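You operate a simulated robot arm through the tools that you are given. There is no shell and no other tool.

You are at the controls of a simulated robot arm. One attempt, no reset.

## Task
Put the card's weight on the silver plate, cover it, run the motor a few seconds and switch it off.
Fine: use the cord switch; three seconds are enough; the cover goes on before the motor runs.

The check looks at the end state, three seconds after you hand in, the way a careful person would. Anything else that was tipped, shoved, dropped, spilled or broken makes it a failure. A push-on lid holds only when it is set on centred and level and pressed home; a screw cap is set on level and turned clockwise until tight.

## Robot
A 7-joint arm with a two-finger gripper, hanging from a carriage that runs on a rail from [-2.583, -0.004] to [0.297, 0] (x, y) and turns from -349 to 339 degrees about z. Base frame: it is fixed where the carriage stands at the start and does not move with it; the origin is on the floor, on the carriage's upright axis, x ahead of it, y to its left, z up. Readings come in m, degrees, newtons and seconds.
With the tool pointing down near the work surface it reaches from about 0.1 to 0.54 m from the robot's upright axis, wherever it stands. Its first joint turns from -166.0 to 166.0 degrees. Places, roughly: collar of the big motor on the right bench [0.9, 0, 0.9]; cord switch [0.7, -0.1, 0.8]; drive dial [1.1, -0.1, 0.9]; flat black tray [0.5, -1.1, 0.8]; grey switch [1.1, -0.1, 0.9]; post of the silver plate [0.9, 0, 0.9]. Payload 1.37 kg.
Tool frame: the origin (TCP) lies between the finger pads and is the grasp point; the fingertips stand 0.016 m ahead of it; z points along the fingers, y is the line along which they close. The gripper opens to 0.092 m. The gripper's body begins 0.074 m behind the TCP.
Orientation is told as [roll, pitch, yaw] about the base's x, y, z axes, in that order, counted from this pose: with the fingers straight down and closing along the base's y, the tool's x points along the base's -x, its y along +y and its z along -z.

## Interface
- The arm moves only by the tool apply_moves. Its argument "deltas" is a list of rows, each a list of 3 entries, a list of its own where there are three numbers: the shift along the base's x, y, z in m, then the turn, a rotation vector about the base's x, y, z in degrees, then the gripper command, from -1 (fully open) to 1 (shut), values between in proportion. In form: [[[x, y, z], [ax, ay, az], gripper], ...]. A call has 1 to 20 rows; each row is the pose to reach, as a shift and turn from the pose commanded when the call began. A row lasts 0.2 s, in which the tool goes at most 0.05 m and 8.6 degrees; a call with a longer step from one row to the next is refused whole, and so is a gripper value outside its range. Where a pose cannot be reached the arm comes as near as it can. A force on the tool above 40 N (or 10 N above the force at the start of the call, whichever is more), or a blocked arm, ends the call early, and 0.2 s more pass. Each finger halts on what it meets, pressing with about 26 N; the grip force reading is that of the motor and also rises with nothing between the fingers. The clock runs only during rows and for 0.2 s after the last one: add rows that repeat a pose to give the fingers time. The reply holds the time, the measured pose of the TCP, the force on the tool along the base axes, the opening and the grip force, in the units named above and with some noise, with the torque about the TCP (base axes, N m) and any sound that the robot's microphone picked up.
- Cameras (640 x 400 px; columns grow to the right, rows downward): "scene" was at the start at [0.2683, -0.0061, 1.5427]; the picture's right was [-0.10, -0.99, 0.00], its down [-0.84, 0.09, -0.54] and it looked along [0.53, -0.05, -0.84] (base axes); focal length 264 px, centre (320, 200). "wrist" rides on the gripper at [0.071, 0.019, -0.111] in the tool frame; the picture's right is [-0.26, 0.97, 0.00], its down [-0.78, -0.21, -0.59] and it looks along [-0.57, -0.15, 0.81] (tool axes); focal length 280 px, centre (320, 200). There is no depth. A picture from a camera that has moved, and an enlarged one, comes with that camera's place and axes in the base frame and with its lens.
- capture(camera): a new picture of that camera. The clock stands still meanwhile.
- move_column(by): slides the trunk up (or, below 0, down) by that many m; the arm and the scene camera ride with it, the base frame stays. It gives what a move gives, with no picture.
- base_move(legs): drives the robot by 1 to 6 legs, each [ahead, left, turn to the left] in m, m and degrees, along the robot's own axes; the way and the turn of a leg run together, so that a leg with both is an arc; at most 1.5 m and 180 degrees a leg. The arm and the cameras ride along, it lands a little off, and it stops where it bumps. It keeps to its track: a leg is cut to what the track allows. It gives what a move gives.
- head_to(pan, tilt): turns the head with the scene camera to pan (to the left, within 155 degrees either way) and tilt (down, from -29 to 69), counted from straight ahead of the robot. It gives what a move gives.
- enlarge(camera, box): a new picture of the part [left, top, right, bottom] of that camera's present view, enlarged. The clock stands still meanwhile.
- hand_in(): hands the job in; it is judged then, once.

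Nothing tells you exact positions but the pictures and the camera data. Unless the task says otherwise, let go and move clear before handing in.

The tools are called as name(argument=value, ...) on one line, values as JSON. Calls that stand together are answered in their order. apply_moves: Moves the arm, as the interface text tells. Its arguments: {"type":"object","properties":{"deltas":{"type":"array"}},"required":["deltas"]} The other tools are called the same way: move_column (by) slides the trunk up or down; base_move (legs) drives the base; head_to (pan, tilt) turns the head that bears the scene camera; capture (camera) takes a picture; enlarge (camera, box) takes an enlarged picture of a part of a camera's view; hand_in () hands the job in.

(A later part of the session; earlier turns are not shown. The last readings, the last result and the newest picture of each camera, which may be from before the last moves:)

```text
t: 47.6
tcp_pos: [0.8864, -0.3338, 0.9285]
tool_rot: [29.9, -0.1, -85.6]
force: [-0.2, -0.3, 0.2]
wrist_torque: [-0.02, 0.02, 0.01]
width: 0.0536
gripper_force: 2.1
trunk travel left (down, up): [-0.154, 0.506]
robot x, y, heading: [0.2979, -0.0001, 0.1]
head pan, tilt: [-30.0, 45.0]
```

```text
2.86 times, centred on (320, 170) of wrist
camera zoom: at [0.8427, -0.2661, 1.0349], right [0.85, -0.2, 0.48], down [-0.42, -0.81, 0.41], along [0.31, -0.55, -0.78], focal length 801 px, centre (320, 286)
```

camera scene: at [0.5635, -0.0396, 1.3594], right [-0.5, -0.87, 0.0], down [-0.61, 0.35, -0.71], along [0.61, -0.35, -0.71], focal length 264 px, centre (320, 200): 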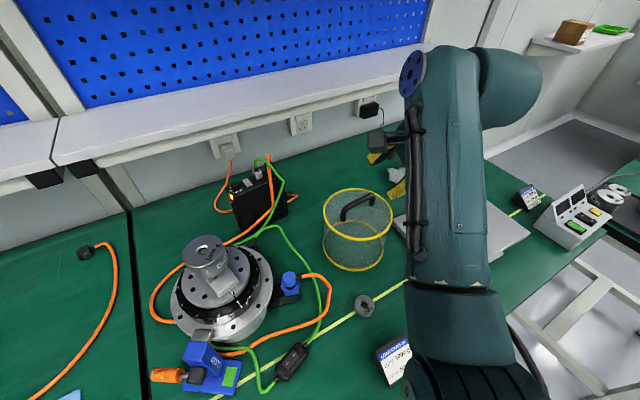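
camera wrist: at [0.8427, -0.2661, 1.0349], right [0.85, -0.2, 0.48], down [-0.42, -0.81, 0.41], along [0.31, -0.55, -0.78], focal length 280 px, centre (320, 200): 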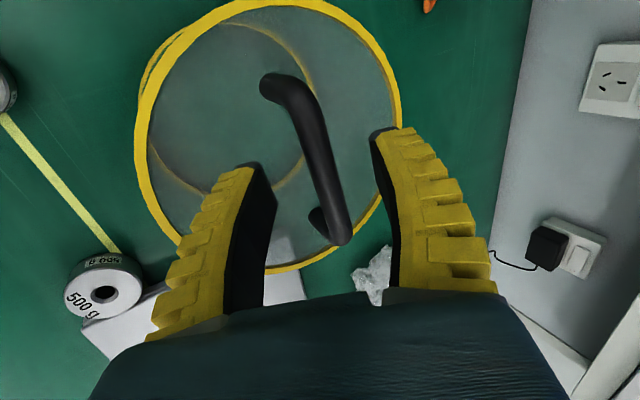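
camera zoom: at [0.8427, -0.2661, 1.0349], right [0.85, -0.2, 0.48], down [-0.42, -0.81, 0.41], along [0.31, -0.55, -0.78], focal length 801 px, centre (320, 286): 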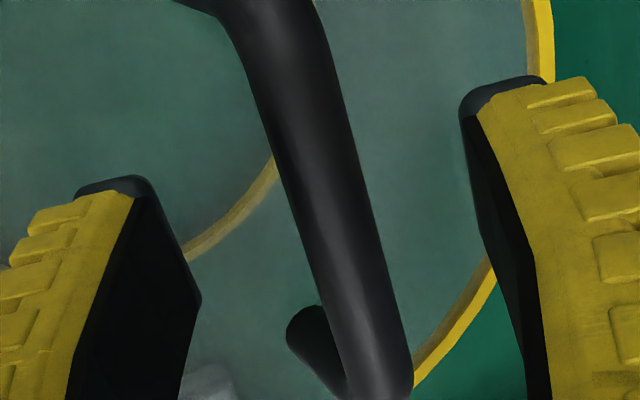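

The bar is centred between the fingers to within 3 mm. A small correction, then close.

apply_moves(deltas=[[[0.0036, 0, -0.0005], [0, 0, 0], -0.1], [[0.0036, 0, -0.0005], [0, 0, 0], 0.2], [[0.0036, 0, -0.0005], [0, 0, 0], 0.4], [[0.0036, 0, -0.0005], [0, 0, 0], 0.5], [[0.0036, 0, -0.0005], [0, 0, 0], 0.5]])

capture(camera="wrist")

```text
t: 48.8
tcp_pos: [0.8897, -0.3326, 0.9286]
tool_rot: [30.0, -0.1, -85.6]
force: [-0.4, -0.5, 0.7]
wrist_torque: [0.0, 0.01, -0.03]
width: 0.0271
gripper_force: 2.5
trunk travel left (down, up): [-0.154, 0.506]
robot x, y, heading: [0.2931, -0.0, -0.3]
head pan, tilt: [-30.0, 45.0]
```

```text
taken
camera wrist: at [0.8464, -0.2661, 1.0344], right [0.85, -0.2, 0.48], down [-0.42, -0.81, 0.4], along [0.31, -0.55, -0.78], focal length 280 px, centre (320, 200)
```

wrist: 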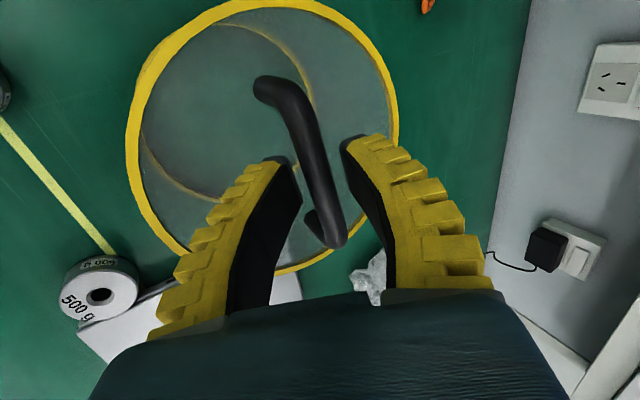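

Centred around the bar. Closing fully now.

apply_moves(deltas=[[[0, 0, 0], [0, 0, 0], 0.7], [[0, 0, 0], [0, 0, 0], 1], [[0, 0, 0], [0, 0, 0], 1], [[0, 0, 0], [0, 0, 0], 1], [[0, 0, 0], [0, 0, 0], 1]])

capture(camera="wrist")

enlarge(camera="scene", box=[310, 125, 430, 275])

```text
t: 50.0
tcp_pos: [0.889, -0.3335, 0.9309]
tool_rot: [30.2, -0.1, -85.7]
force: [-6.7, 2.4, 10.9]
wrist_torque: [0.43, 0.0, 0.2]
width: 0.006
gripper_force: 25.5
trunk travel left (down, up): [-0.154, 0.506]
robot x, y, heading: [0.2881, -0.0001, -0.0]
head pan, tilt: [-30.0, 45.0]
```

```text
taken
camera wrist: at [0.846, -0.2665, 1.0355], right [0.85, -0.2, 0.48], down [-0.42, -0.81, 0.41], along [0.31, -0.55, -0.78], focal length 280 px, centre (320, 200)
```

wrist: 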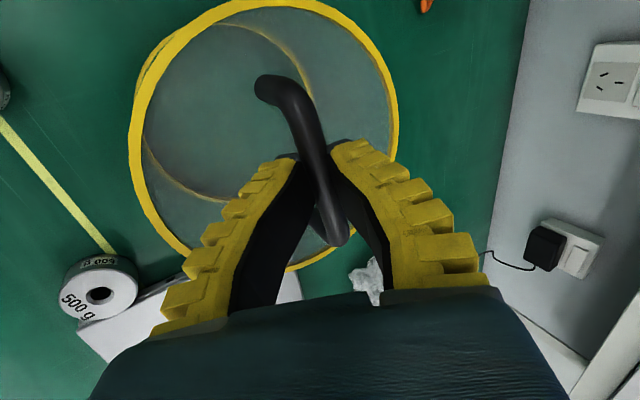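

```text
2.67 times, centred on (370, 200) of scene
camera zoom: at [0.5632, -0.0397, 1.3594], right [-0.5, -0.87, 0.0], down [-0.61, 0.35, -0.71], along [0.61, -0.35, -0.71], focal length 705 px, centre (187, 200)
```

zoom: 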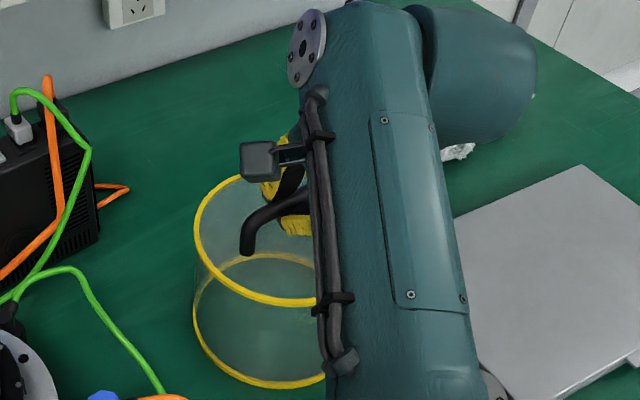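

The fingers pinched only the near side of the bar (width 0.006, push-back along the tool axis), so the bar lies about 1.5 cm deeper. I'll reopen and re-measure.

apply_moves(deltas=[[[0, 0, 0], [0, 0, 0], 0.7], [[0, 0, 0], [0, 0, 0], 0.4], [[0, 0, 0], [0, 0, 0], 0.4], [[0, 0, 0], [0, 0, 0], 0.4]])

enlarge(camera="wrist", box=[240, 60, 400, 260])

```text
t: 51.0
tcp_pos: [0.89, -0.333, 0.9288]
tool_rot: [29.9, 0.1, -85.5]
force: [0.3, 0.1, -0.6]
wrist_torque: [0.02, -0.04, -0.04]
width: 0.0312
gripper_force: 2.8
trunk travel left (down, up): [-0.154, 0.506]
robot x, y, heading: [0.2927, 0.0019, -0.1]
head pan, tilt: [-30.0, 45.0]
```

```text
2.00 times, centred on (320, 160) of wrist
camera zoom: at [0.8464, -0.2662, 1.0344], right [0.85, -0.2, 0.48], down [-0.42, -0.81, 0.4], along [0.31, -0.55, -0.78], focal length 561 px, centre (320, 280)
```

zoom: 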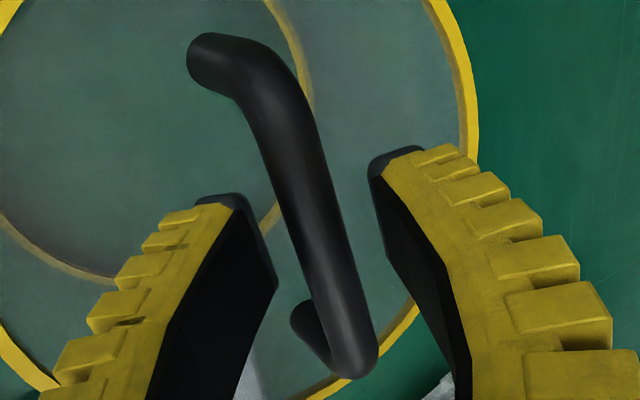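

The bar's centre is about (0.900, -0.334, 0.912), roughly 2 cm beyond the TCP and 2.7 mm to one side. I'll shift sideways, narrow the opening, advance 14 mm and look.

apply_moves(deltas=[[[-0.0023, -0.0002, -0.0013], [0, 0, 0], 0.5], [[-0.0023, -0.0002, -0.0013], [0, 0, 0], 0.5], [[0.0012, 0, -0.007], [0, 0, 0], 0.5], [[0.0047, 0.0003, -0.0134], [0, 0, 0], 0.5], [[0.0047, 0.0003, -0.0134], [0, 0, 0], 0.5]])

enlarge(camera="wrist", box=[240, 60, 400, 260])

```text
t: 52.2
tcp_pos: [0.8948, -0.3322, 0.9157]
tool_rot: [29.9, 0.1, -85.6]
force: [0.8, 0.9, -0.1]
wrist_torque: [-0.04, -0.03, 0.03]
width: 0.0269
gripper_force: 3.5
trunk travel left (down, up): [-0.154, 0.506]
robot x, y, heading: [0.2956, 0.0047, -0.1]
head pan, tilt: [-30.0, 45.0]
```

```text
2.00 times, centred on (320, 160) of wrist
camera zoom: at [0.8513, -0.2655, 1.0203], right [0.85, -0.2, 0.48], down [-0.42, -0.81, 0.41], along [0.31, -0.55, -0.78], focal length 561 px, centre (320, 280)
```

zoom: 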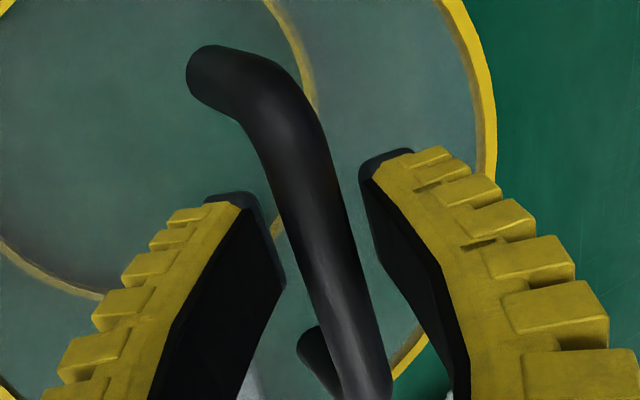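

The bar is now well inside the fingers with no contact. Closing.

apply_moves(deltas=[[[0, 0, 0], [0, 0, 0], 0.7], [[0, 0, 0], [0, 0, 0], 1], [[0, 0, 0], [0, 0, 0], 1], [[0, 0, 0], [0, 0, 0], 1], [[0, 0, 0], [0, 0, 0], 1]])

enlarge(camera="wrist", box=[240, 60, 400, 260])

```text
t: 53.4
tcp_pos: [0.8941, -0.3326, 0.9146]
tool_rot: [30.0, 0.0, -85.6]
force: [0.2, -0.2, -3.0]
wrist_torque: [0.04, -0.03, 0.01]
width: 0.0063
gripper_force: 25.6
trunk travel left (down, up): [-0.154, 0.506]
robot x, y, heading: [0.2917, 0.0012, -0.1]
head pan, tilt: [-30.0, 45.0]
```

```text
2.00 times, centred on (320, 160) of wrist
camera zoom: at [0.851, -0.2654, 1.0201], right [0.85, -0.2, 0.48], down [-0.42, -0.81, 0.4], along [0.31, -0.55, -0.78], focal length 561 px, centre (320, 280)
```

zoom: 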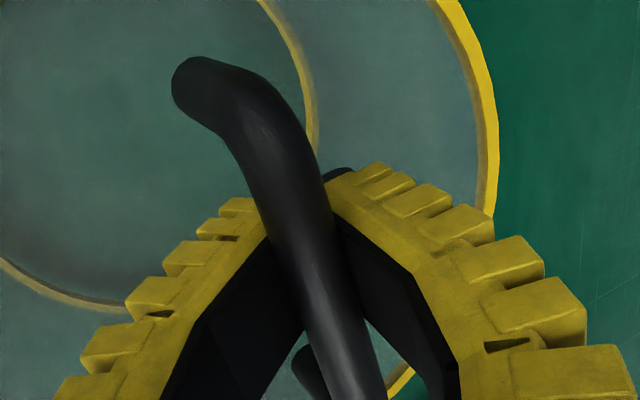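

The force is now slightly downward: the fingertips have closed beneath the bar, so it's captured. I'll lift 2 cm to check.

apply_moves(deltas=[[[0, 0, 0.005], [0, 0, 0], 1], [[0, 0, 0.01], [0, 0, 0], 1], [[0, 0, 0.02], [0, 0, 0], 1], [[0, 0, 0.02], [0, 0, 0], 1], [[0, 0, 0.02], [0, 0, 0], 1]])

capture(camera="wrist")

capture(camera="scene")

```text
t: 54.6
tcp_pos: [0.8939, -0.3317, 0.9352]
tool_rot: [30.0, 0.0, -85.6]
force: [0.3, -0.4, -2.5]
wrist_torque: [0.05, 0.02, 0.04]
width: 0.0063
gripper_force: 25.8
trunk travel left (down, up): [-0.154, 0.506]
robot x, y, heading: [0.295, 0.0028, -0.2]
head pan, tilt: [-30.0, 45.0]
```

```text
taken
camera wrist: at [0.8509, -0.2654, 1.0406], right [0.85, -0.2, 0.48], down [-0.42, -0.81, 0.4], along [0.31, -0.55, -0.78], focal length 280 px, centre (320, 200)
```

wrist: 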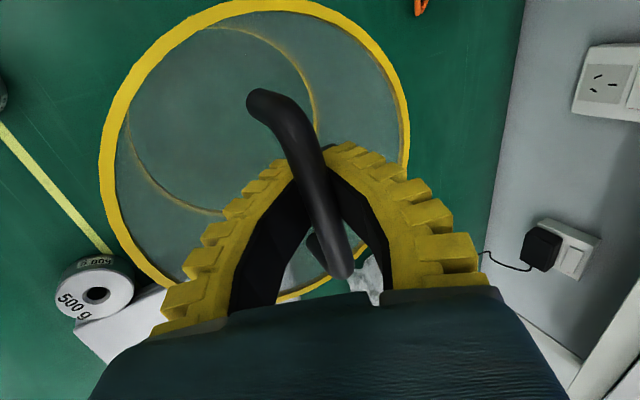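

```text
taken
camera scene: at [0.5633, -0.0395, 1.3593], right [-0.5, -0.87, 0.0], down [-0.61, 0.35, -0.71], along [0.61, -0.35, -0.71], focal length 264 px, centre (320, 200)
```

scene: 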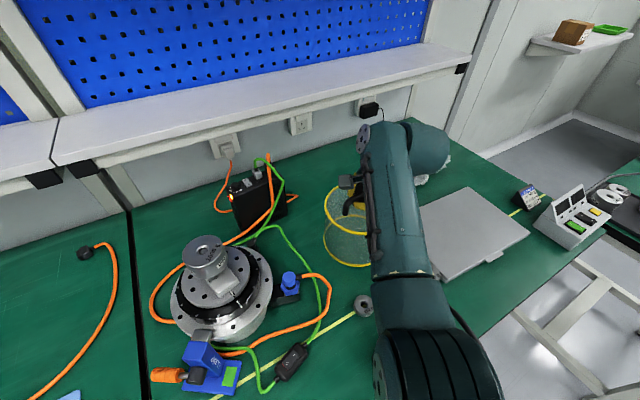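

The cover is lifted (about 0.28 kg). I'll raise the trunk so its rim clears the weight with margin, then check how it hangs.

move_column(by=0.26)

capture(camera="wrist")

capture(camera="scene")

```text
t: 57.3
tcp_pos: [0.894, -0.3317, 1.1946]
tool_rot: [30.0, -0.1, -85.7]
force: [-0.2, 0.7, -3.5]
wrist_torque: [0.02, -0.02, 0.01]
width: 0.0058
gripper_force: 25.9
trunk travel left (down, up): [-0.414, 0.246]
robot x, y, heading: [0.2931, 0.0035, 0.2]
head pan, tilt: [-30.0, 45.0]
```

```text
taken
camera wrist: at [0.8509, -0.2654, 1.3004], right [0.85, -0.2, 0.48], down [-0.42, -0.81, 0.4], along [0.31, -0.55, -0.78], focal length 280 px, centre (320, 200)
```

wrist: 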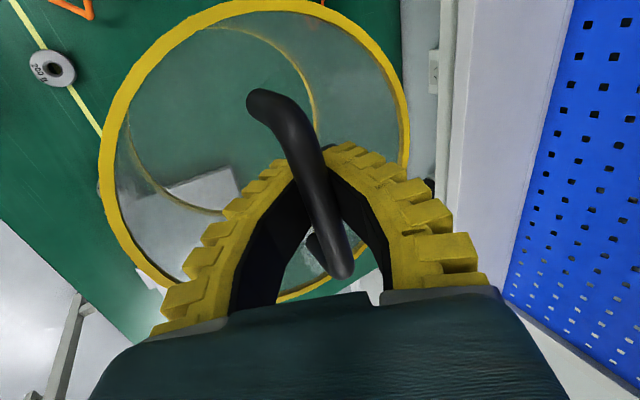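

```text
taken
camera scene: at [0.5634, -0.0396, 1.6193], right [-0.5, -0.87, 0.0], down [-0.61, 0.35, -0.71], along [0.61, -0.35, -0.71], focal length 264 px, centre (320, 200)
```

scene: 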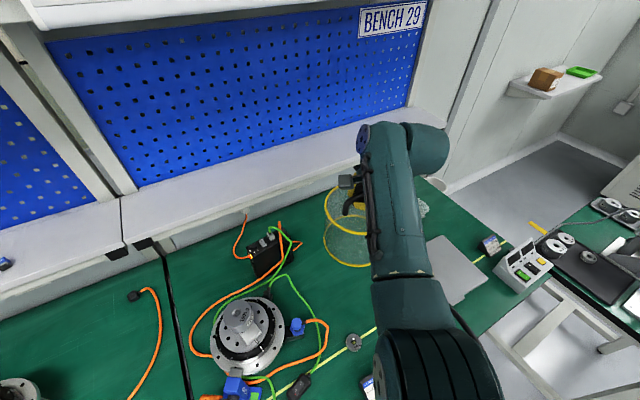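

It hangs steadily with the same pose in the grip. I'll zoom the wrist view to fix the ring's centre relative to the tool.

enlarge(camera="wrist", box=[90, 0, 420, 206])

enlarge(camera="wrist", box=[90, 150, 330, 300])

enlarge(camera="scene", box=[310, 165, 390, 275])

```text
1.94 times, centred on (255, 103) of wrist
camera zoom: at [0.8509, -0.2654, 1.3004], right [0.85, -0.2, 0.48], down [-0.42, -0.81, 0.4], along [0.31, -0.55, -0.78], focal length 544 px, centre (446, 388)
```

zoom: 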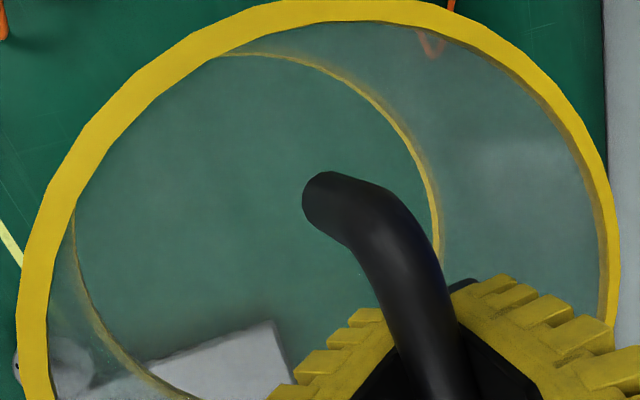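

```text
2.67 times, centred on (210, 225) of wrist
camera zoom: at [0.8509, -0.2654, 1.3004], right [0.85, -0.2, 0.48], down [-0.42, -0.81, 0.4], along [0.31, -0.55, -0.78], focal length 748 px, centre (613, 133)
```

zoom: 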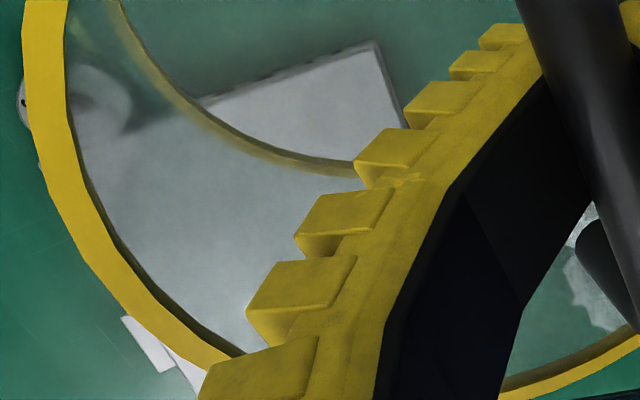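

```text
3.64 times, centred on (350, 220) of scene
camera zoom: at [0.5634, -0.0396, 1.6193], right [-0.5, -0.87, 0.0], down [-0.61, 0.35, -0.71], along [0.61, -0.35, -0.71], focal length 962 px, centre (211, 127)
```

zoom: 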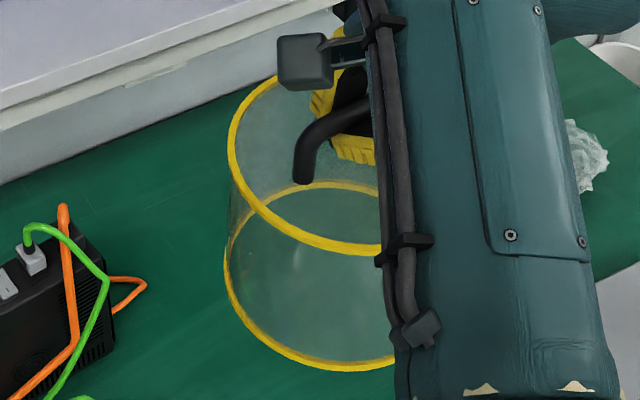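

Fitting the ring shows the cover hanging level, 0.085 outer radius. Its centre is about (-0.0044, -0.0064) from the TCP and its bottom about 0.155 below. The collar radius is about 0.0774, so the fit is snug. I'll carry it over the motor.

apply_moves(deltas=[[[-0.001, 0.03, 0], [0, 0, 0], 1], [[-0.002, 0.065, 0], [0, 0, 0], 1], [[-0.003, 0.1, 0], [0, 0, 0], 1], [[-0.004, 0.135, 0], [0, 0, 0], 1], [[-0.005, 0.17, 0], [0, 0, 0], 1], [[-0.006, 0.205, 0], [0, 0, 0], 1], [[-0.007, 0.24, 0], [0, 0, 0], 1], [[-0.008, 0.275, 0], [0, 0, 0], 1], [[-0.009, 0.31, 0], [0, 0, 0], 1], [[-0.0095, 0.333, 0], [0, 0, 0], 1], [[-0.0095, 0.3428, 0], [0, 0, 0], 1], [[-0.0095, 0.3428, 0], [0, 0, 0], 1]])

capture(camera="wrist")

head_to(pan=0, tilt=55)

capture(camera="scene")

```text
t: 59.9
tcp_pos: [0.8855, 0.011, 1.1961]
tool_rot: [30.0, 0.0, -85.7]
force: [-0.6, -0.3, -2.5]
wrist_torque: [-0.01, 0.01, -0.02]
width: 0.0057
gripper_force: 25.4
trunk travel left (down, up): [-0.414, 0.246]
robot x, y, heading: [0.2957, -0.0003, -0.1]
head pan, tilt: [-30.0, 45.0]
```

```text
taken
camera wrist: at [0.8418, 0.0775, 1.3006], right [0.85, -0.2, 0.48], down [-0.42, -0.81, 0.41], along [0.31, -0.55, -0.78], focal length 280 px, centre (320, 200)
```

wrist: 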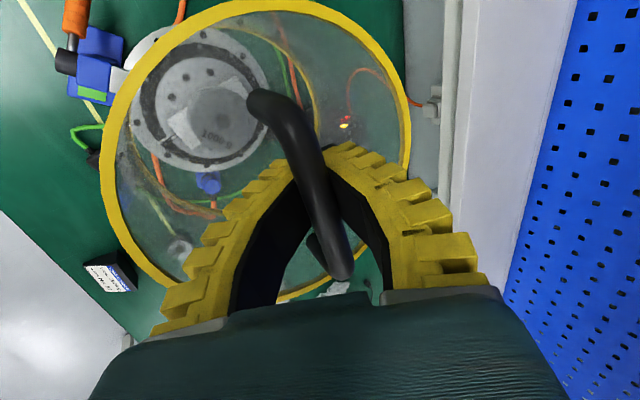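

```text
t: 60.8
tcp_pos: [0.8863, 0.0108, 1.1951]
tool_rot: [30.0, 0.0, -85.6]
force: [0.0, -0.2, -2.5]
wrist_torque: [0.04, -0.03, -0.02]
width: 0.0057
gripper_force: 26.7
trunk travel left (down, up): [-0.414, 0.246]
robot x, y, heading: [0.2944, 0.0022, -0.2]
head pan, tilt: [0.0, 55.0]
```

```text
taken
camera scene: at [0.5651, 0.001, 1.6059], right [0.0, -1.0, 0.0], down [-0.82, 0.0, -0.57], along [0.57, 0.0, -0.82], focal length 264 px, centre (320, 200)
```

scene: 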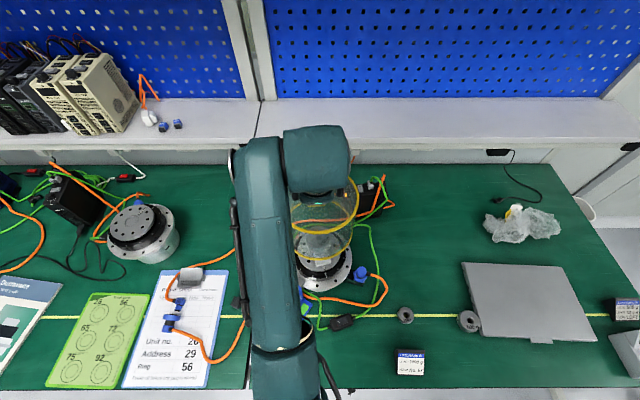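

The cover is over the motor. I'll zoom from both cameras to measure ring centring against the collar.

enlarge(camera="scene", box=[270, 160, 400, 300])

enlarge(camera="wrist", box=[90, 0, 420, 206])

```text
2.86 times, centred on (335, 230) of scene
camera zoom: at [0.5651, 0.001, 1.6059], right [0.0, -1.0, 0.0], down [-0.82, 0.0, -0.57], along [0.57, 0.0, -0.82], focal length 755 px, centre (277, 114)
```

zoom: 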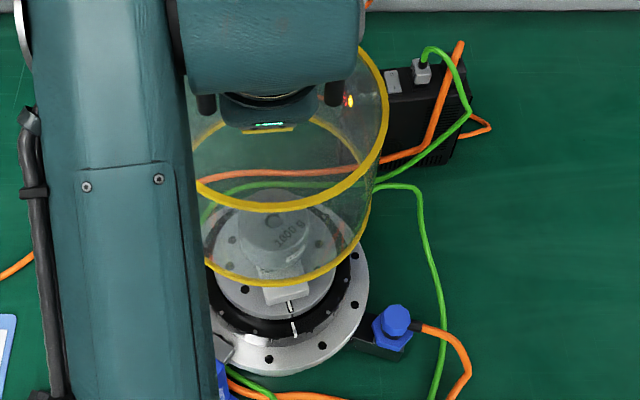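

```text
1.94 times, centred on (255, 103) of wrist
camera zoom: at [0.8418, 0.0772, 1.3006], right [0.85, -0.2, 0.48], down [-0.42, -0.81, 0.41], along [0.31, -0.55, -0.78], focal length 544 px, centre (446, 388)
```

zoom: 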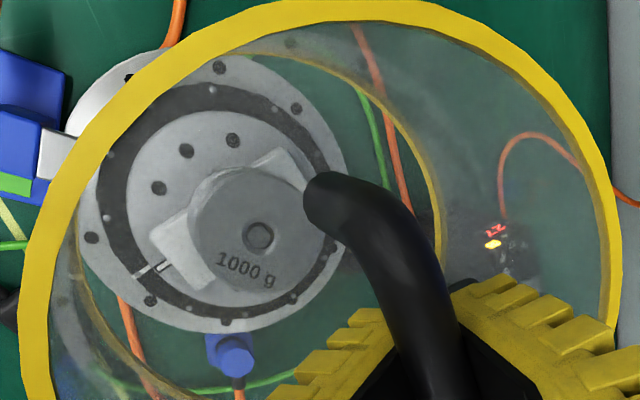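

I'll lower with the trunk to just above the collar, so ring and collar can be compared at nearly the same height without parallax.

move_column(by=-0.12)

capture(camera="scene")

enlarge(camera="scene", box=[280, 200, 380, 290])

enlarge(camera="wrist", box=[90, 0, 420, 206])

```text
t: 62.3
tcp_pos: [0.8846, 0.0099, 1.0756]
tool_rot: [30.0, 0.0, -85.6]
force: [-0.5, -0.2, -2.6]
wrist_torque: [0.02, -0.02, 0.01]
width: 0.0063
gripper_force: 25.5
trunk travel left (down, up): [-0.294, 0.366]
robot x, y, heading: [0.2942, -0.0003, -0.1]
head pan, tilt: [0.0, 55.0]
```

```text
taken
camera scene: at [0.5651, 0.001, 1.4859], right [0.0, -1.0, 0.0], down [-0.82, 0.0, -0.57], along [0.57, 0.0, -0.82], focal length 264 px, centre (320, 200)
```

scene: 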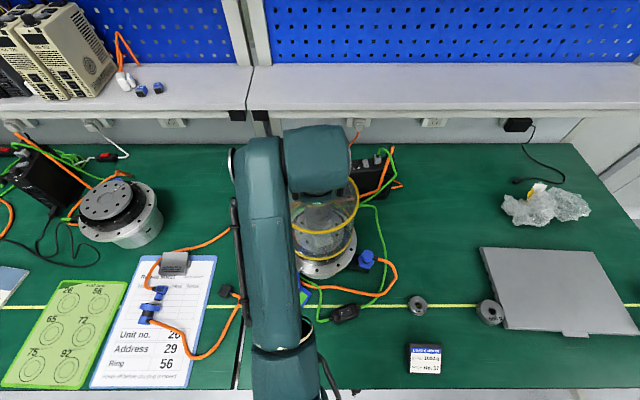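

```text
4.44 times, centred on (330, 245) of scene
camera zoom: at [0.5651, 0.001, 1.4859], right [0.0, -1.0, 0.0], down [-0.82, 0.0, -0.57], along [0.57, 0.0, -0.82], focal length 1175 px, centre (276, 0)
```

zoom: 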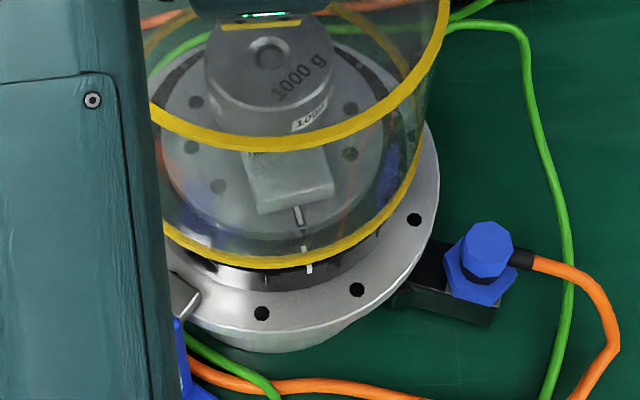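

```text
1.94 times, centred on (255, 103) of wrist
camera zoom: at [0.8418, 0.0772, 1.1808], right [0.85, -0.2, 0.48], down [-0.42, -0.81, 0.4], along [0.31, -0.55, -0.78], focal length 544 px, centre (446, 388)
```

zoom: 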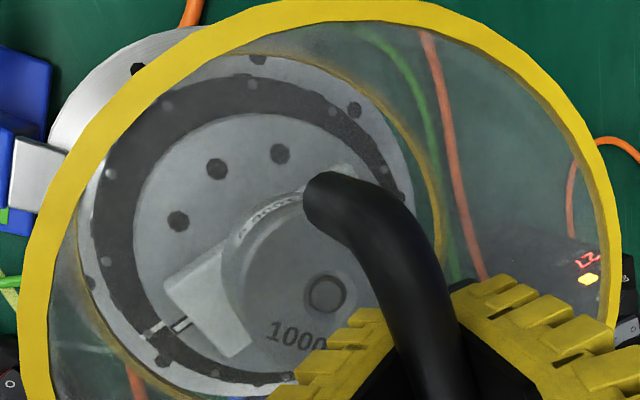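

The ring hovers just above the collar. I'll take tighter zooms along the ring's front edge to measure centring and tilt precisely.

enlarge(camera="scene", box=[300, 240, 348, 280])

enlarge(camera="scene", box=[330, 215, 378, 255])

enlarge(camera="scene", box=[280, 180, 376, 250])

```text
10.00 times, centred on (324, 260) of scene
camera zoom: at [0.5651, 0.001, 1.4859], right [0.0, -1.0, 0.0], down [-0.82, 0.0, -0.57], along [0.57, 0.0, -0.82], focal length 2644 px, centre (280, -400)
```

zoom: 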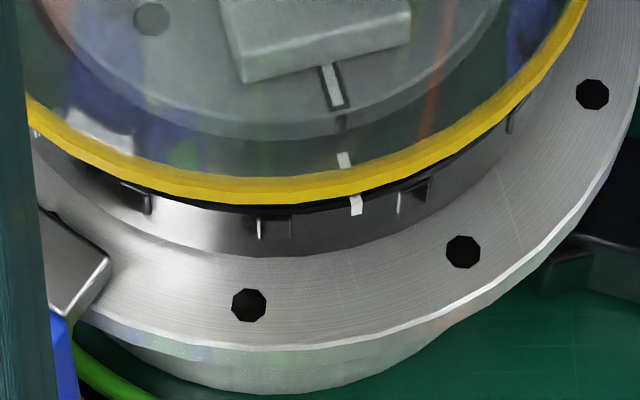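

```text
10.00 times, centred on (354, 235) of scene
camera zoom: at [0.5651, 0.001, 1.4859], right [0.0, -1.0, 0.0], down [-0.82, 0.0, -0.57], along [0.57, 0.0, -0.82], focal length 2644 px, centre (-20, -150)
```

zoom: 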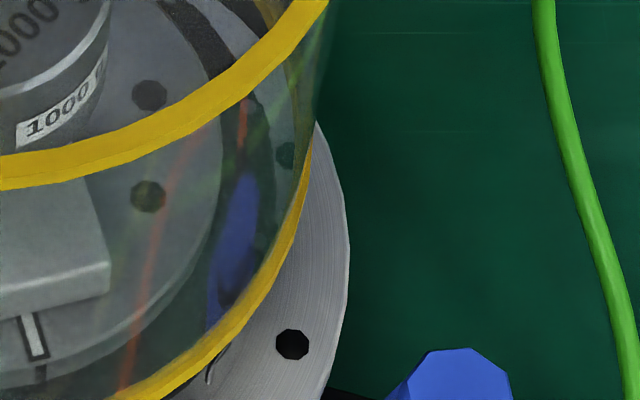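

```text
5.71 times, centred on (328, 215) of scene
camera zoom: at [0.5651, 0.001, 1.4859], right [0.0, -1.0, 0.0], down [-0.82, 0.0, -0.57], along [0.57, 0.0, -0.82], focal length 1511 px, centre (274, 114)
```

zoom: 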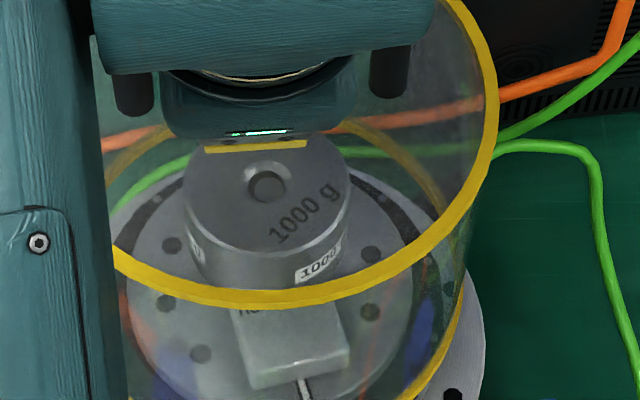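

Combining both views, the cover's centre is about (0.880, 0.0047) against the motor axis (0.8813, 0.0032), and it hangs level. I'll shift 1 to 1.5 mm and lower until the ring is just above the collar.

apply_moves(deltas=[[[0.001, -0.0015, 0], [0, 0, 0], 1], [[0.001, -0.0015, -0.01], [0, 0, 0], 1], [[0.001, -0.0015, -0.018], [0, 0, 0], 1], [[0.001, -0.0015, -0.025], [0, 0, 0], 1], [[0.001, -0.0015, -0.025], [0, 0, 0], 1]])

enlarge(camera="scene", box=[300, 240, 348, 280])

enlarge(camera="scene", box=[330, 210, 378, 250])

enlarge(camera="wrist", box=[90, 0, 340, 156])

```text
t: 63.5
tcp_pos: [0.887, 0.0094, 1.0496]
tool_rot: [30.0, 0.0, -85.7]
force: [-0.3, 0.3, -2.5]
wrist_torque: [0.0, 0.0, -0.01]
width: 0.0061
gripper_force: 25.9
trunk travel left (down, up): [-0.294, 0.366]
robot x, y, heading: [0.2943, -0.0022, 0.0]
head pan, tilt: [0.0, 55.0]
```

```text
10.00 times, centred on (324, 260) of scene
camera zoom: at [0.5651, 0.001, 1.4859], right [0.0, -1.0, 0.0], down [-0.82, 0.0, -0.57], along [0.57, 0.0, -0.82], focal length 2644 px, centre (280, -400)
```

zoom: 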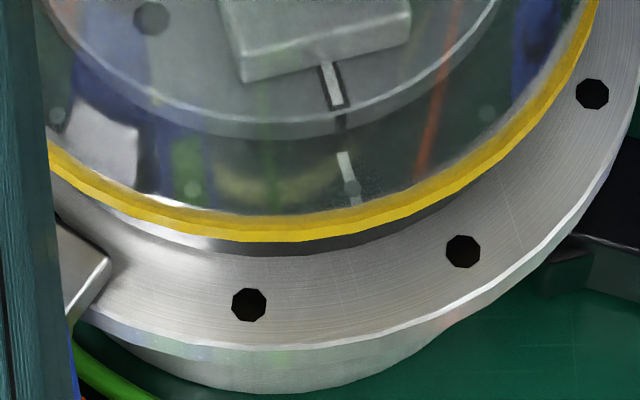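

```text
10.00 times, centred on (354, 230) of scene
camera zoom: at [0.5651, 0.001, 1.4859], right [0.0, -1.0, 0.0], down [-0.82, 0.0, -0.57], along [0.57, 0.0, -0.82], focal length 2644 px, centre (-20, -100)
```

zoom: 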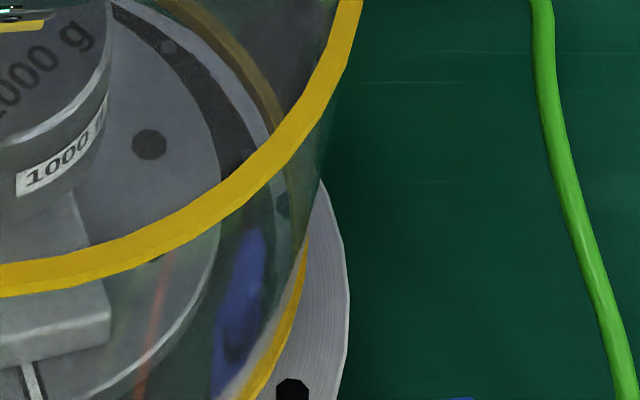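

```text
2.56 times, centred on (215, 78) of wrist
camera zoom: at [0.8428, 0.0756, 1.1557], right [0.85, -0.2, 0.48], down [-0.42, -0.81, 0.41], along [0.31, -0.55, -0.78], focal length 718 px, centre (589, 512)
```

zoom: 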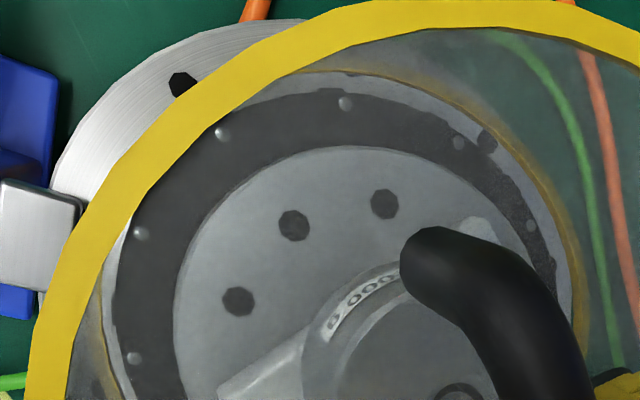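

The ring is now just above the collar: x is spot on and y is about 1.3 mm high. I'll shift -1.3 mm in y and lower gently in small steps.

apply_moves(deltas=[[[0, -0.0013, 0], [0, 0, 0], 1], [[0, -0.0013, -0.004], [0, 0, 0], 1], [[0, -0.0013, -0.008], [0, 0, 0], 1], [[0, -0.0013, -0.012], [0, 0, 0], 1], [[0, -0.0013, -0.012], [0, 0, 0], 1]])

enlarge(camera="scene", box=[300, 240, 348, 280])

enlarge(camera="wrist", box=[90, 0, 340, 156])

```text
t: 64.7
tcp_pos: [0.8864, 0.0077, 1.0379]
tool_rot: [30.0, -0.1, -85.6]
force: [0.3, 0.4, -1.7]
wrist_torque: [0.02, 0.0, 0.02]
width: 0.0061
gripper_force: 25.7
trunk travel left (down, up): [-0.294, 0.366]
robot x, y, heading: [0.2973, 0.0004, -0.3]
head pan, tilt: [0.0, 55.0]
```

```text
10.00 times, centred on (324, 260) of scene
camera zoom: at [0.5651, 0.001, 1.4859], right [0.0, -1.0, 0.0], down [-0.82, 0.0, -0.57], along [0.57, 0.0, -0.82], focal length 2644 px, centre (280, -400)
```

zoom: 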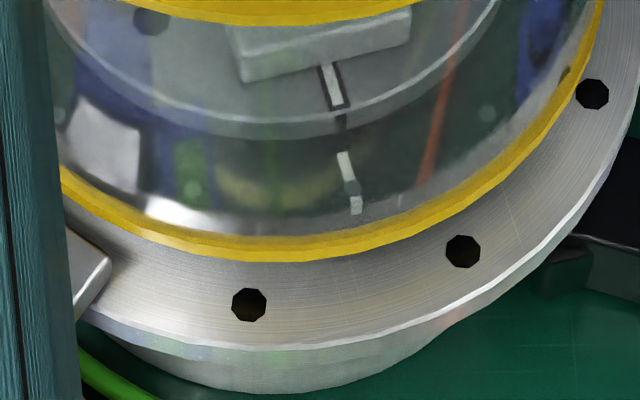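

```text
2.56 times, centred on (215, 78) of wrist
camera zoom: at [0.8426, 0.0744, 1.1437], right [0.85, -0.2, 0.48], down [-0.42, -0.81, 0.41], along [0.31, -0.55, -0.78], focal length 718 px, centre (589, 512)
```

zoom: 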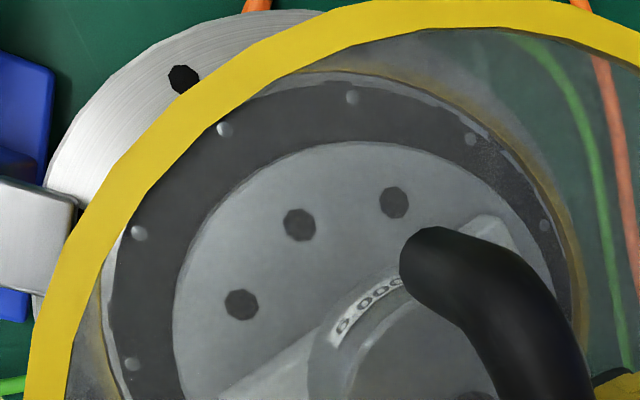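

The ring has slipped down around the collar with no resistance. Continuing down to the flange in small steps.

apply_moves(deltas=[[[0, 0, -0.004], [0, 0, 0], 1], [[0, 0, -0.008], [0, 0, 0], 1], [[0, 0, -0.012], [0, 0, 0], 1], [[0, 0, -0.012], [0, 0, 0], 1]])

enlarge(camera="scene", box=[300, 240, 348, 280])

enlarge(camera="wrist", box=[90, 0, 340, 156])

```text
t: 65.7
tcp_pos: [0.8868, 0.0085, 1.0262]
tool_rot: [30.0, 0.1, -85.6]
force: [0.1, -0.6, -3.2]
wrist_torque: [0.02, 0.01, -0.01]
width: 0.0059
gripper_force: 25.9
trunk travel left (down, up): [-0.294, 0.366]
robot x, y, heading: [0.2952, -0.0005, -0.0]
head pan, tilt: [0.0, 55.0]
```

```text
10.00 times, centred on (324, 260) of scene
camera zoom: at [0.5651, 0.001, 1.4859], right [0.0, -1.0, 0.0], down [-0.82, 0.0, -0.57], along [0.57, 0.0, -0.82], focal length 2644 px, centre (280, -400)
```

zoom: 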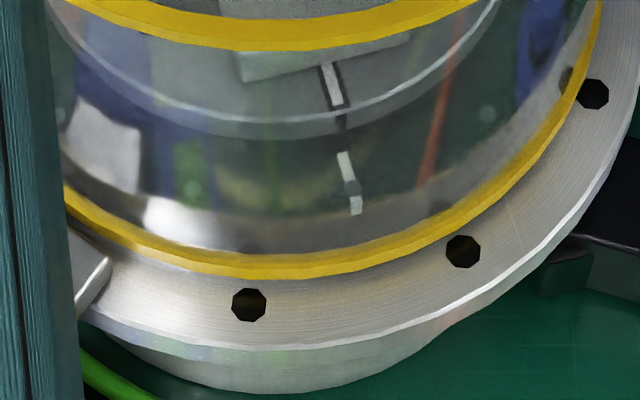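

```text
2.56 times, centred on (215, 78) of wrist
camera zoom: at [0.8427, 0.0744, 1.1318], right [0.85, -0.2, 0.48], down [-0.42, -0.81, 0.4], along [0.31, -0.55, -0.78], focal length 718 px, centre (589, 512)
```

zoom: 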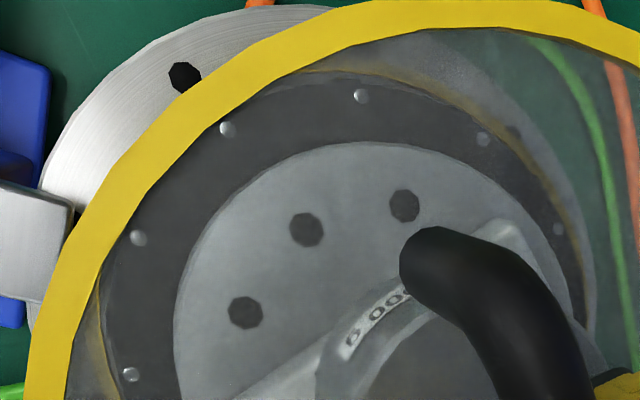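

About 8 mm remain. Lowering in finer steps until the flange takes the load.

apply_moves(deltas=[[[0, 0, -0.003], [0, 0, 0], 1], [[0, 0, -0.006], [0, 0, 0], 1], [[0, 0, -0.008], [0, 0, 0], 1], [[0, 0, -0.008], [0, 0, 0], 1]])

enlarge(camera="scene", box=[300, 240, 348, 280])

```text
t: 66.7
tcp_pos: [0.8867, 0.0075, 1.0189]
tool_rot: [30.0, -0.1, -85.5]
force: [0.0, 0.1, -0.6]
wrist_torque: [-0.02, 0.0, -0.02]
width: 0.0059
gripper_force: 26.1
trunk travel left (down, up): [-0.294, 0.366]
robot x, y, heading: [0.2949, 0.0024, -0.0]
head pan, tilt: [0.0, 55.0]
```

```text
10.00 times, centred on (324, 260) of scene
camera zoom: at [0.5652, 0.001, 1.486], right [0.0, -1.0, 0.0], down [-0.82, 0.0, -0.57], along [0.57, 0.0, -0.82], focal length 2644 px, centre (280, -400)
```

zoom: 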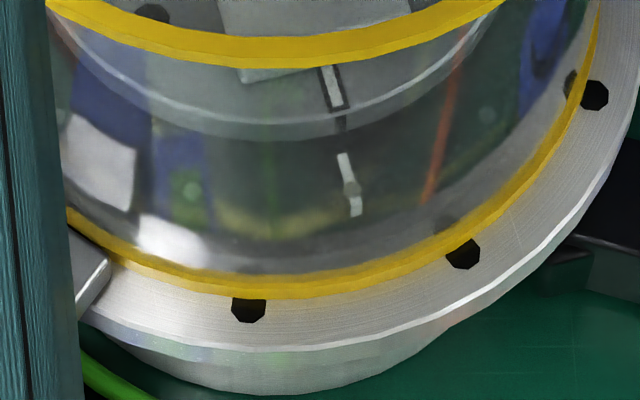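

The load has gone off the wrist, so the cover is seated. I'll press gently to make sure it's home.

apply_moves(deltas=[[[0, 0, -0.002], [0, 0, 0], 1], [[0, 0, -0.003], [0, 0, 0], 1], [[0, 0, -0.003], [0, 0, 0], 1]])

enlarge(camera="scene", box=[280, 180, 376, 280])

enlarge(camera="wrist", box=[20, 0, 270, 200])

```text
t: 67.5
tcp_pos: [0.8865, 0.0081, 1.0146]
tool_rot: [30.0, 0.0, -85.5]
force: [0.9, 0.4, 0.5]
wrist_torque: [-0.01, 0.01, -0.03]
width: 0.0059
gripper_force: 26.4
trunk travel left (down, up): [-0.294, 0.366]
robot x, y, heading: [0.295, 0.0003, 0.1]
head pan, tilt: [0.0, 55.0]
```

```text
4.00 times, centred on (328, 230) of scene
camera zoom: at [0.5653, 0.0011, 1.486], right [0.0, -1.0, 0.0], down [-0.82, 0.0, -0.57], along [0.57, 0.0, -0.82], focal length 1058 px, centre (288, 80)
```

zoom: 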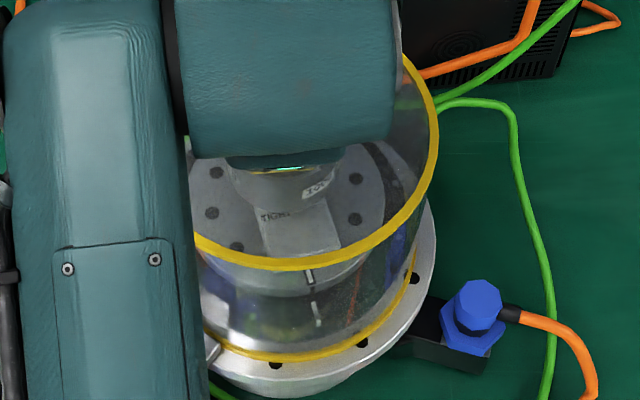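

```text
2.00 times, centred on (145, 100) of wrist
camera zoom: at [0.8431, 0.0744, 1.1209], right [0.85, -0.2, 0.48], down [-0.42, -0.81, 0.4], along [0.31, -0.55, -0.78], focal length 561 px, centre (670, 400)
```

zoom: 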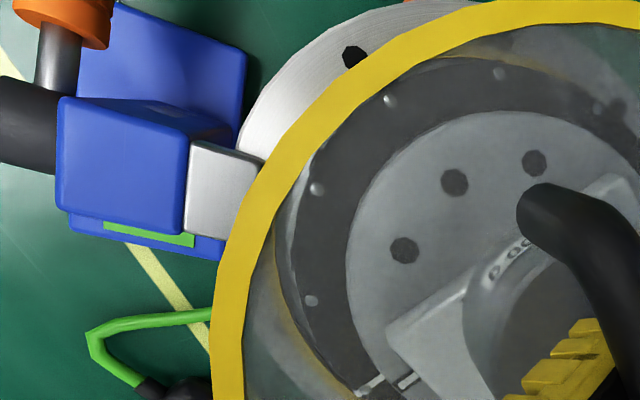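

Almost no force yet. I'll compare the ring's position again to see whether it's still travelling or fully down.

enlarge(camera="scene", box=[300, 240, 348, 280])

enlarge(camera="scene", box=[330, 215, 378, 255])

capture(camera="wrist")

```text
10.00 times, centred on (324, 260) of scene
camera zoom: at [0.5653, 0.0011, 1.486], right [0.0, -1.0, 0.0], down [-0.82, 0.0, -0.57], along [0.57, 0.0, -0.82], focal length 2644 px, centre (280, -400)
```

zoom: 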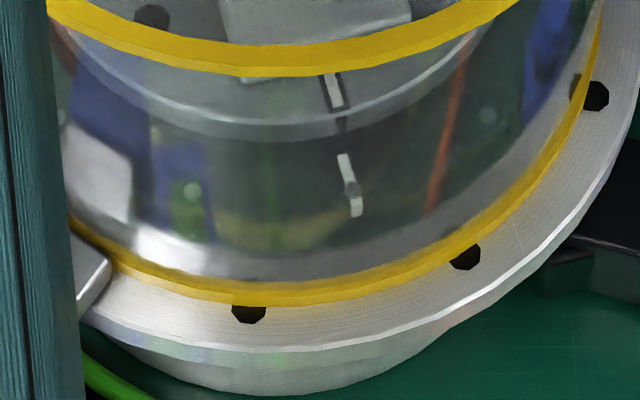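

```text
10.00 times, centred on (354, 235) of scene
camera zoom: at [0.5653, 0.0011, 1.486], right [0.0, -1.0, 0.0], down [-0.82, 0.0, -0.57], along [0.57, 0.0, -0.82], focal length 2644 px, centre (-20, -150)
```

zoom: 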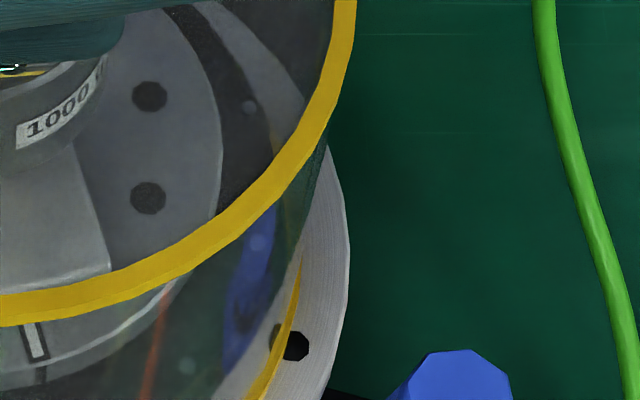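

```text
taken
camera wrist: at [0.8431, 0.0744, 1.1209], right [0.85, -0.2, 0.48], down [-0.42, -0.81, 0.4], along [0.31, -0.55, -0.78], focal length 280 px, centre (320, 200)
```

wrist: 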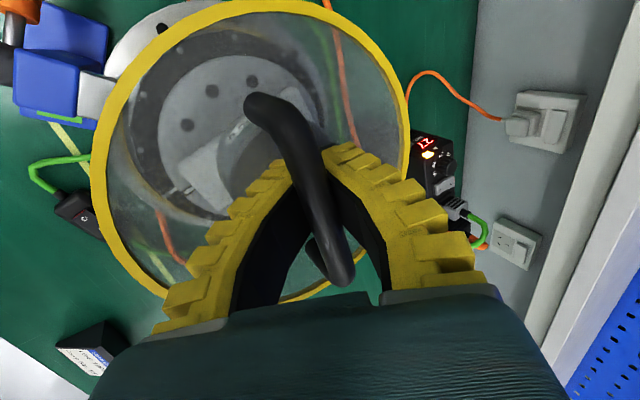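

The cover moved down with the tool, so it isn't bottomed yet. I'll keep pressing in 2 mm steps, watching the force.

apply_moves(deltas=[[[0, 0, -0.001], [0, 0, 0], 1], [[0, 0, -0.002], [0, 0, 0], 1], [[0, 0, -0.002], [0, 0, 0], 1]])

enlarge(camera="scene", box=[300, 240, 348, 280])

```text
t: 68.3
tcp_pos: [0.8853, 0.0073, 1.0122]
tool_rot: [30.0, 0.0, -85.5]
force: [0.3, 0.5, 0.7]
wrist_torque: [0.03, 0.03, 0.04]
width: 0.0003
gripper_force: 25.7
trunk travel left (down, up): [-0.294, 0.366]
robot x, y, heading: [0.2896, 0.0, -0.4]
head pan, tilt: [0.0, 55.0]
```

```text
10.00 times, centred on (324, 260) of scene
camera zoom: at [0.5653, 0.001, 1.486], right [0.0, -1.0, 0.0], down [-0.82, 0.0, -0.57], along [0.57, 0.0, -0.82], focal length 2644 px, centre (280, -400)
```

zoom: 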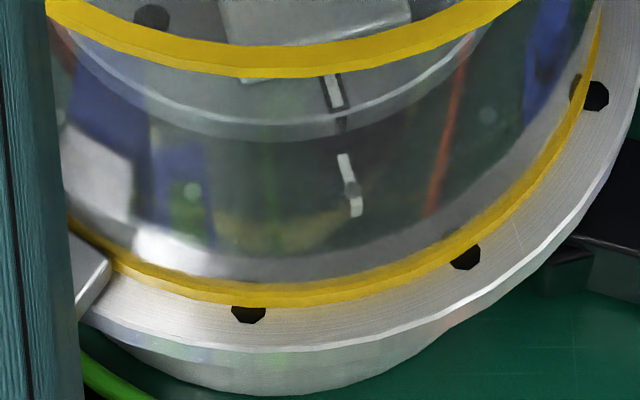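

The fingers are now fully closed beneath the bar and the ring no longer moves, so the cover is fully down on the flange. I'll rise 4 mm to free the tips, then open partly.

apply_moves(deltas=[[[0, 0, 0.002], [0, 0, 0], 1], [[0, 0, 0.004], [0, 0, 0], 1], [[0, 0, 0.004], [0, 0, 0], 0.8], [[0, 0, 0.004], [0, 0, 0], 0.65], [[0, 0, 0.004], [0, 0, 0], 0.55], [[0, 0, 0.004], [0, 0, 0], 0.55]])

enlarge(camera="wrist", box=[220, 60, 420, 300])

enlarge(camera="scene", box=[300, 240, 348, 280])

```text
t: 69.7
tcp_pos: [0.8861, 0.0079, 1.0184]
tool_rot: [30.3, 0.1, -85.8]
force: [0.9, -0.7, 5.5]
wrist_torque: [-0.02, 0.1, -0.02]
width: 0.0228
gripper_force: 0.9
trunk travel left (down, up): [-0.294, 0.366]
robot x, y, heading: [0.2954, 0.0012, -0.3]
head pan, tilt: [0.0, 55.0]
```

```text
1.67 times, centred on (320, 180) of wrist
camera zoom: at [0.8434, 0.0745, 1.124], right [0.85, -0.2, 0.48], down [-0.42, -0.81, 0.4], along [0.31, -0.55, -0.78], focal length 467 px, centre (320, 233)
```

zoom: 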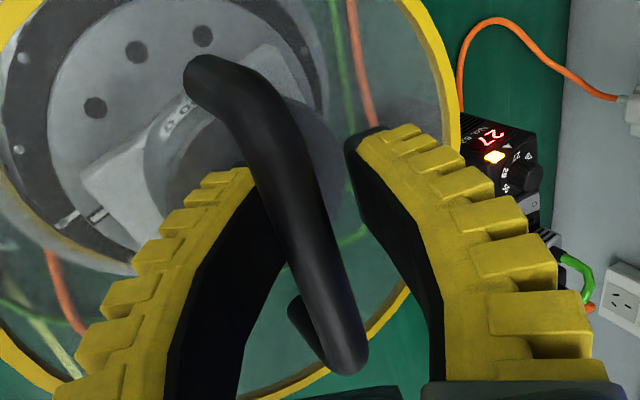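

```text
10.00 times, centred on (324, 260) of scene
camera zoom: at [0.5656, 0.001, 1.4861], right [0.0, -1.0, 0.0], down [-0.82, 0.0, -0.57], along [0.57, 0.0, -0.82], focal length 2644 px, centre (280, -400)
```

zoom: 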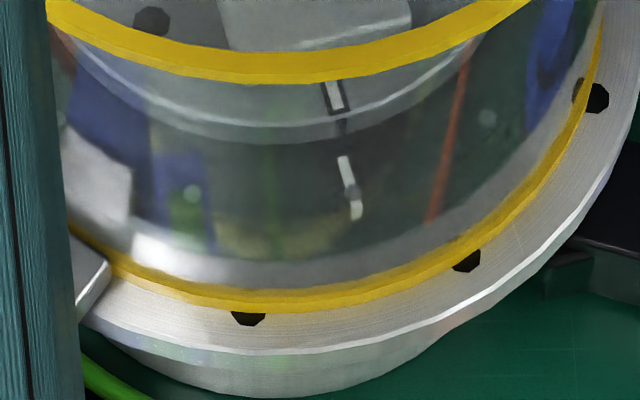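

The near finger tip is pressing lightly on the cover's top, as expected with this tilt. I'll back out along the tool axis while opening gradually.

apply_moves(deltas=[[[-0.0025, 0, 0.0043], [0, 0, 0], 0.55], [[-0.005, 0, 0.0087], [0, 0, 0], 0.5], [[-0.0075, 0, 0.013], [0, 0, 0], 0.4], [[-0.0075, 0, 0.013], [0, 0, 0], 0.4]])

enlarge(camera="wrist", box=[220, 60, 420, 300])

enlarge(camera="scene", box=[300, 240, 348, 280])

```text
t: 70.7
tcp_pos: [0.8784, 0.0067, 1.0299]
tool_rot: [30.0, 0.0, -85.6]
force: [0.2, -1.1, 0.3]
wrist_torque: [0.0, -0.04, -0.02]
width: 0.0315
gripper_force: 2.6
trunk travel left (down, up): [-0.294, 0.366]
robot x, y, heading: [0.2936, 0.0023, -0.0]
head pan, tilt: [0.0, 55.0]
```

```text
1.67 times, centred on (320, 180) of wrist
camera zoom: at [0.835, 0.0746, 1.1357], right [0.85, -0.2, 0.48], down [-0.42, -0.81, 0.41], along [0.31, -0.55, -0.78], focal length 467 px, centre (320, 233)
```

zoom: 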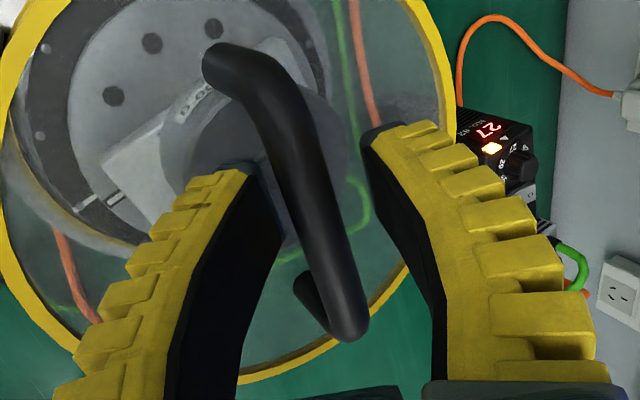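

```text
10.00 times, centred on (324, 260) of scene
camera zoom: at [0.5652, 0.001, 1.4859], right [0.0, -1.0, 0.0], down [-0.82, 0.0, -0.57], along [0.57, 0.0, -0.82], focal length 2644 px, centre (280, -400)
```

zoom: 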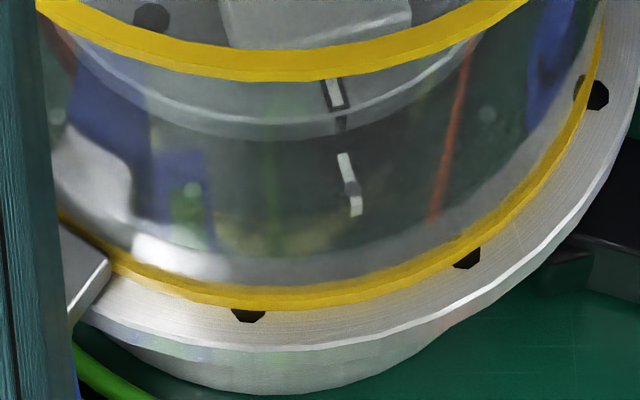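

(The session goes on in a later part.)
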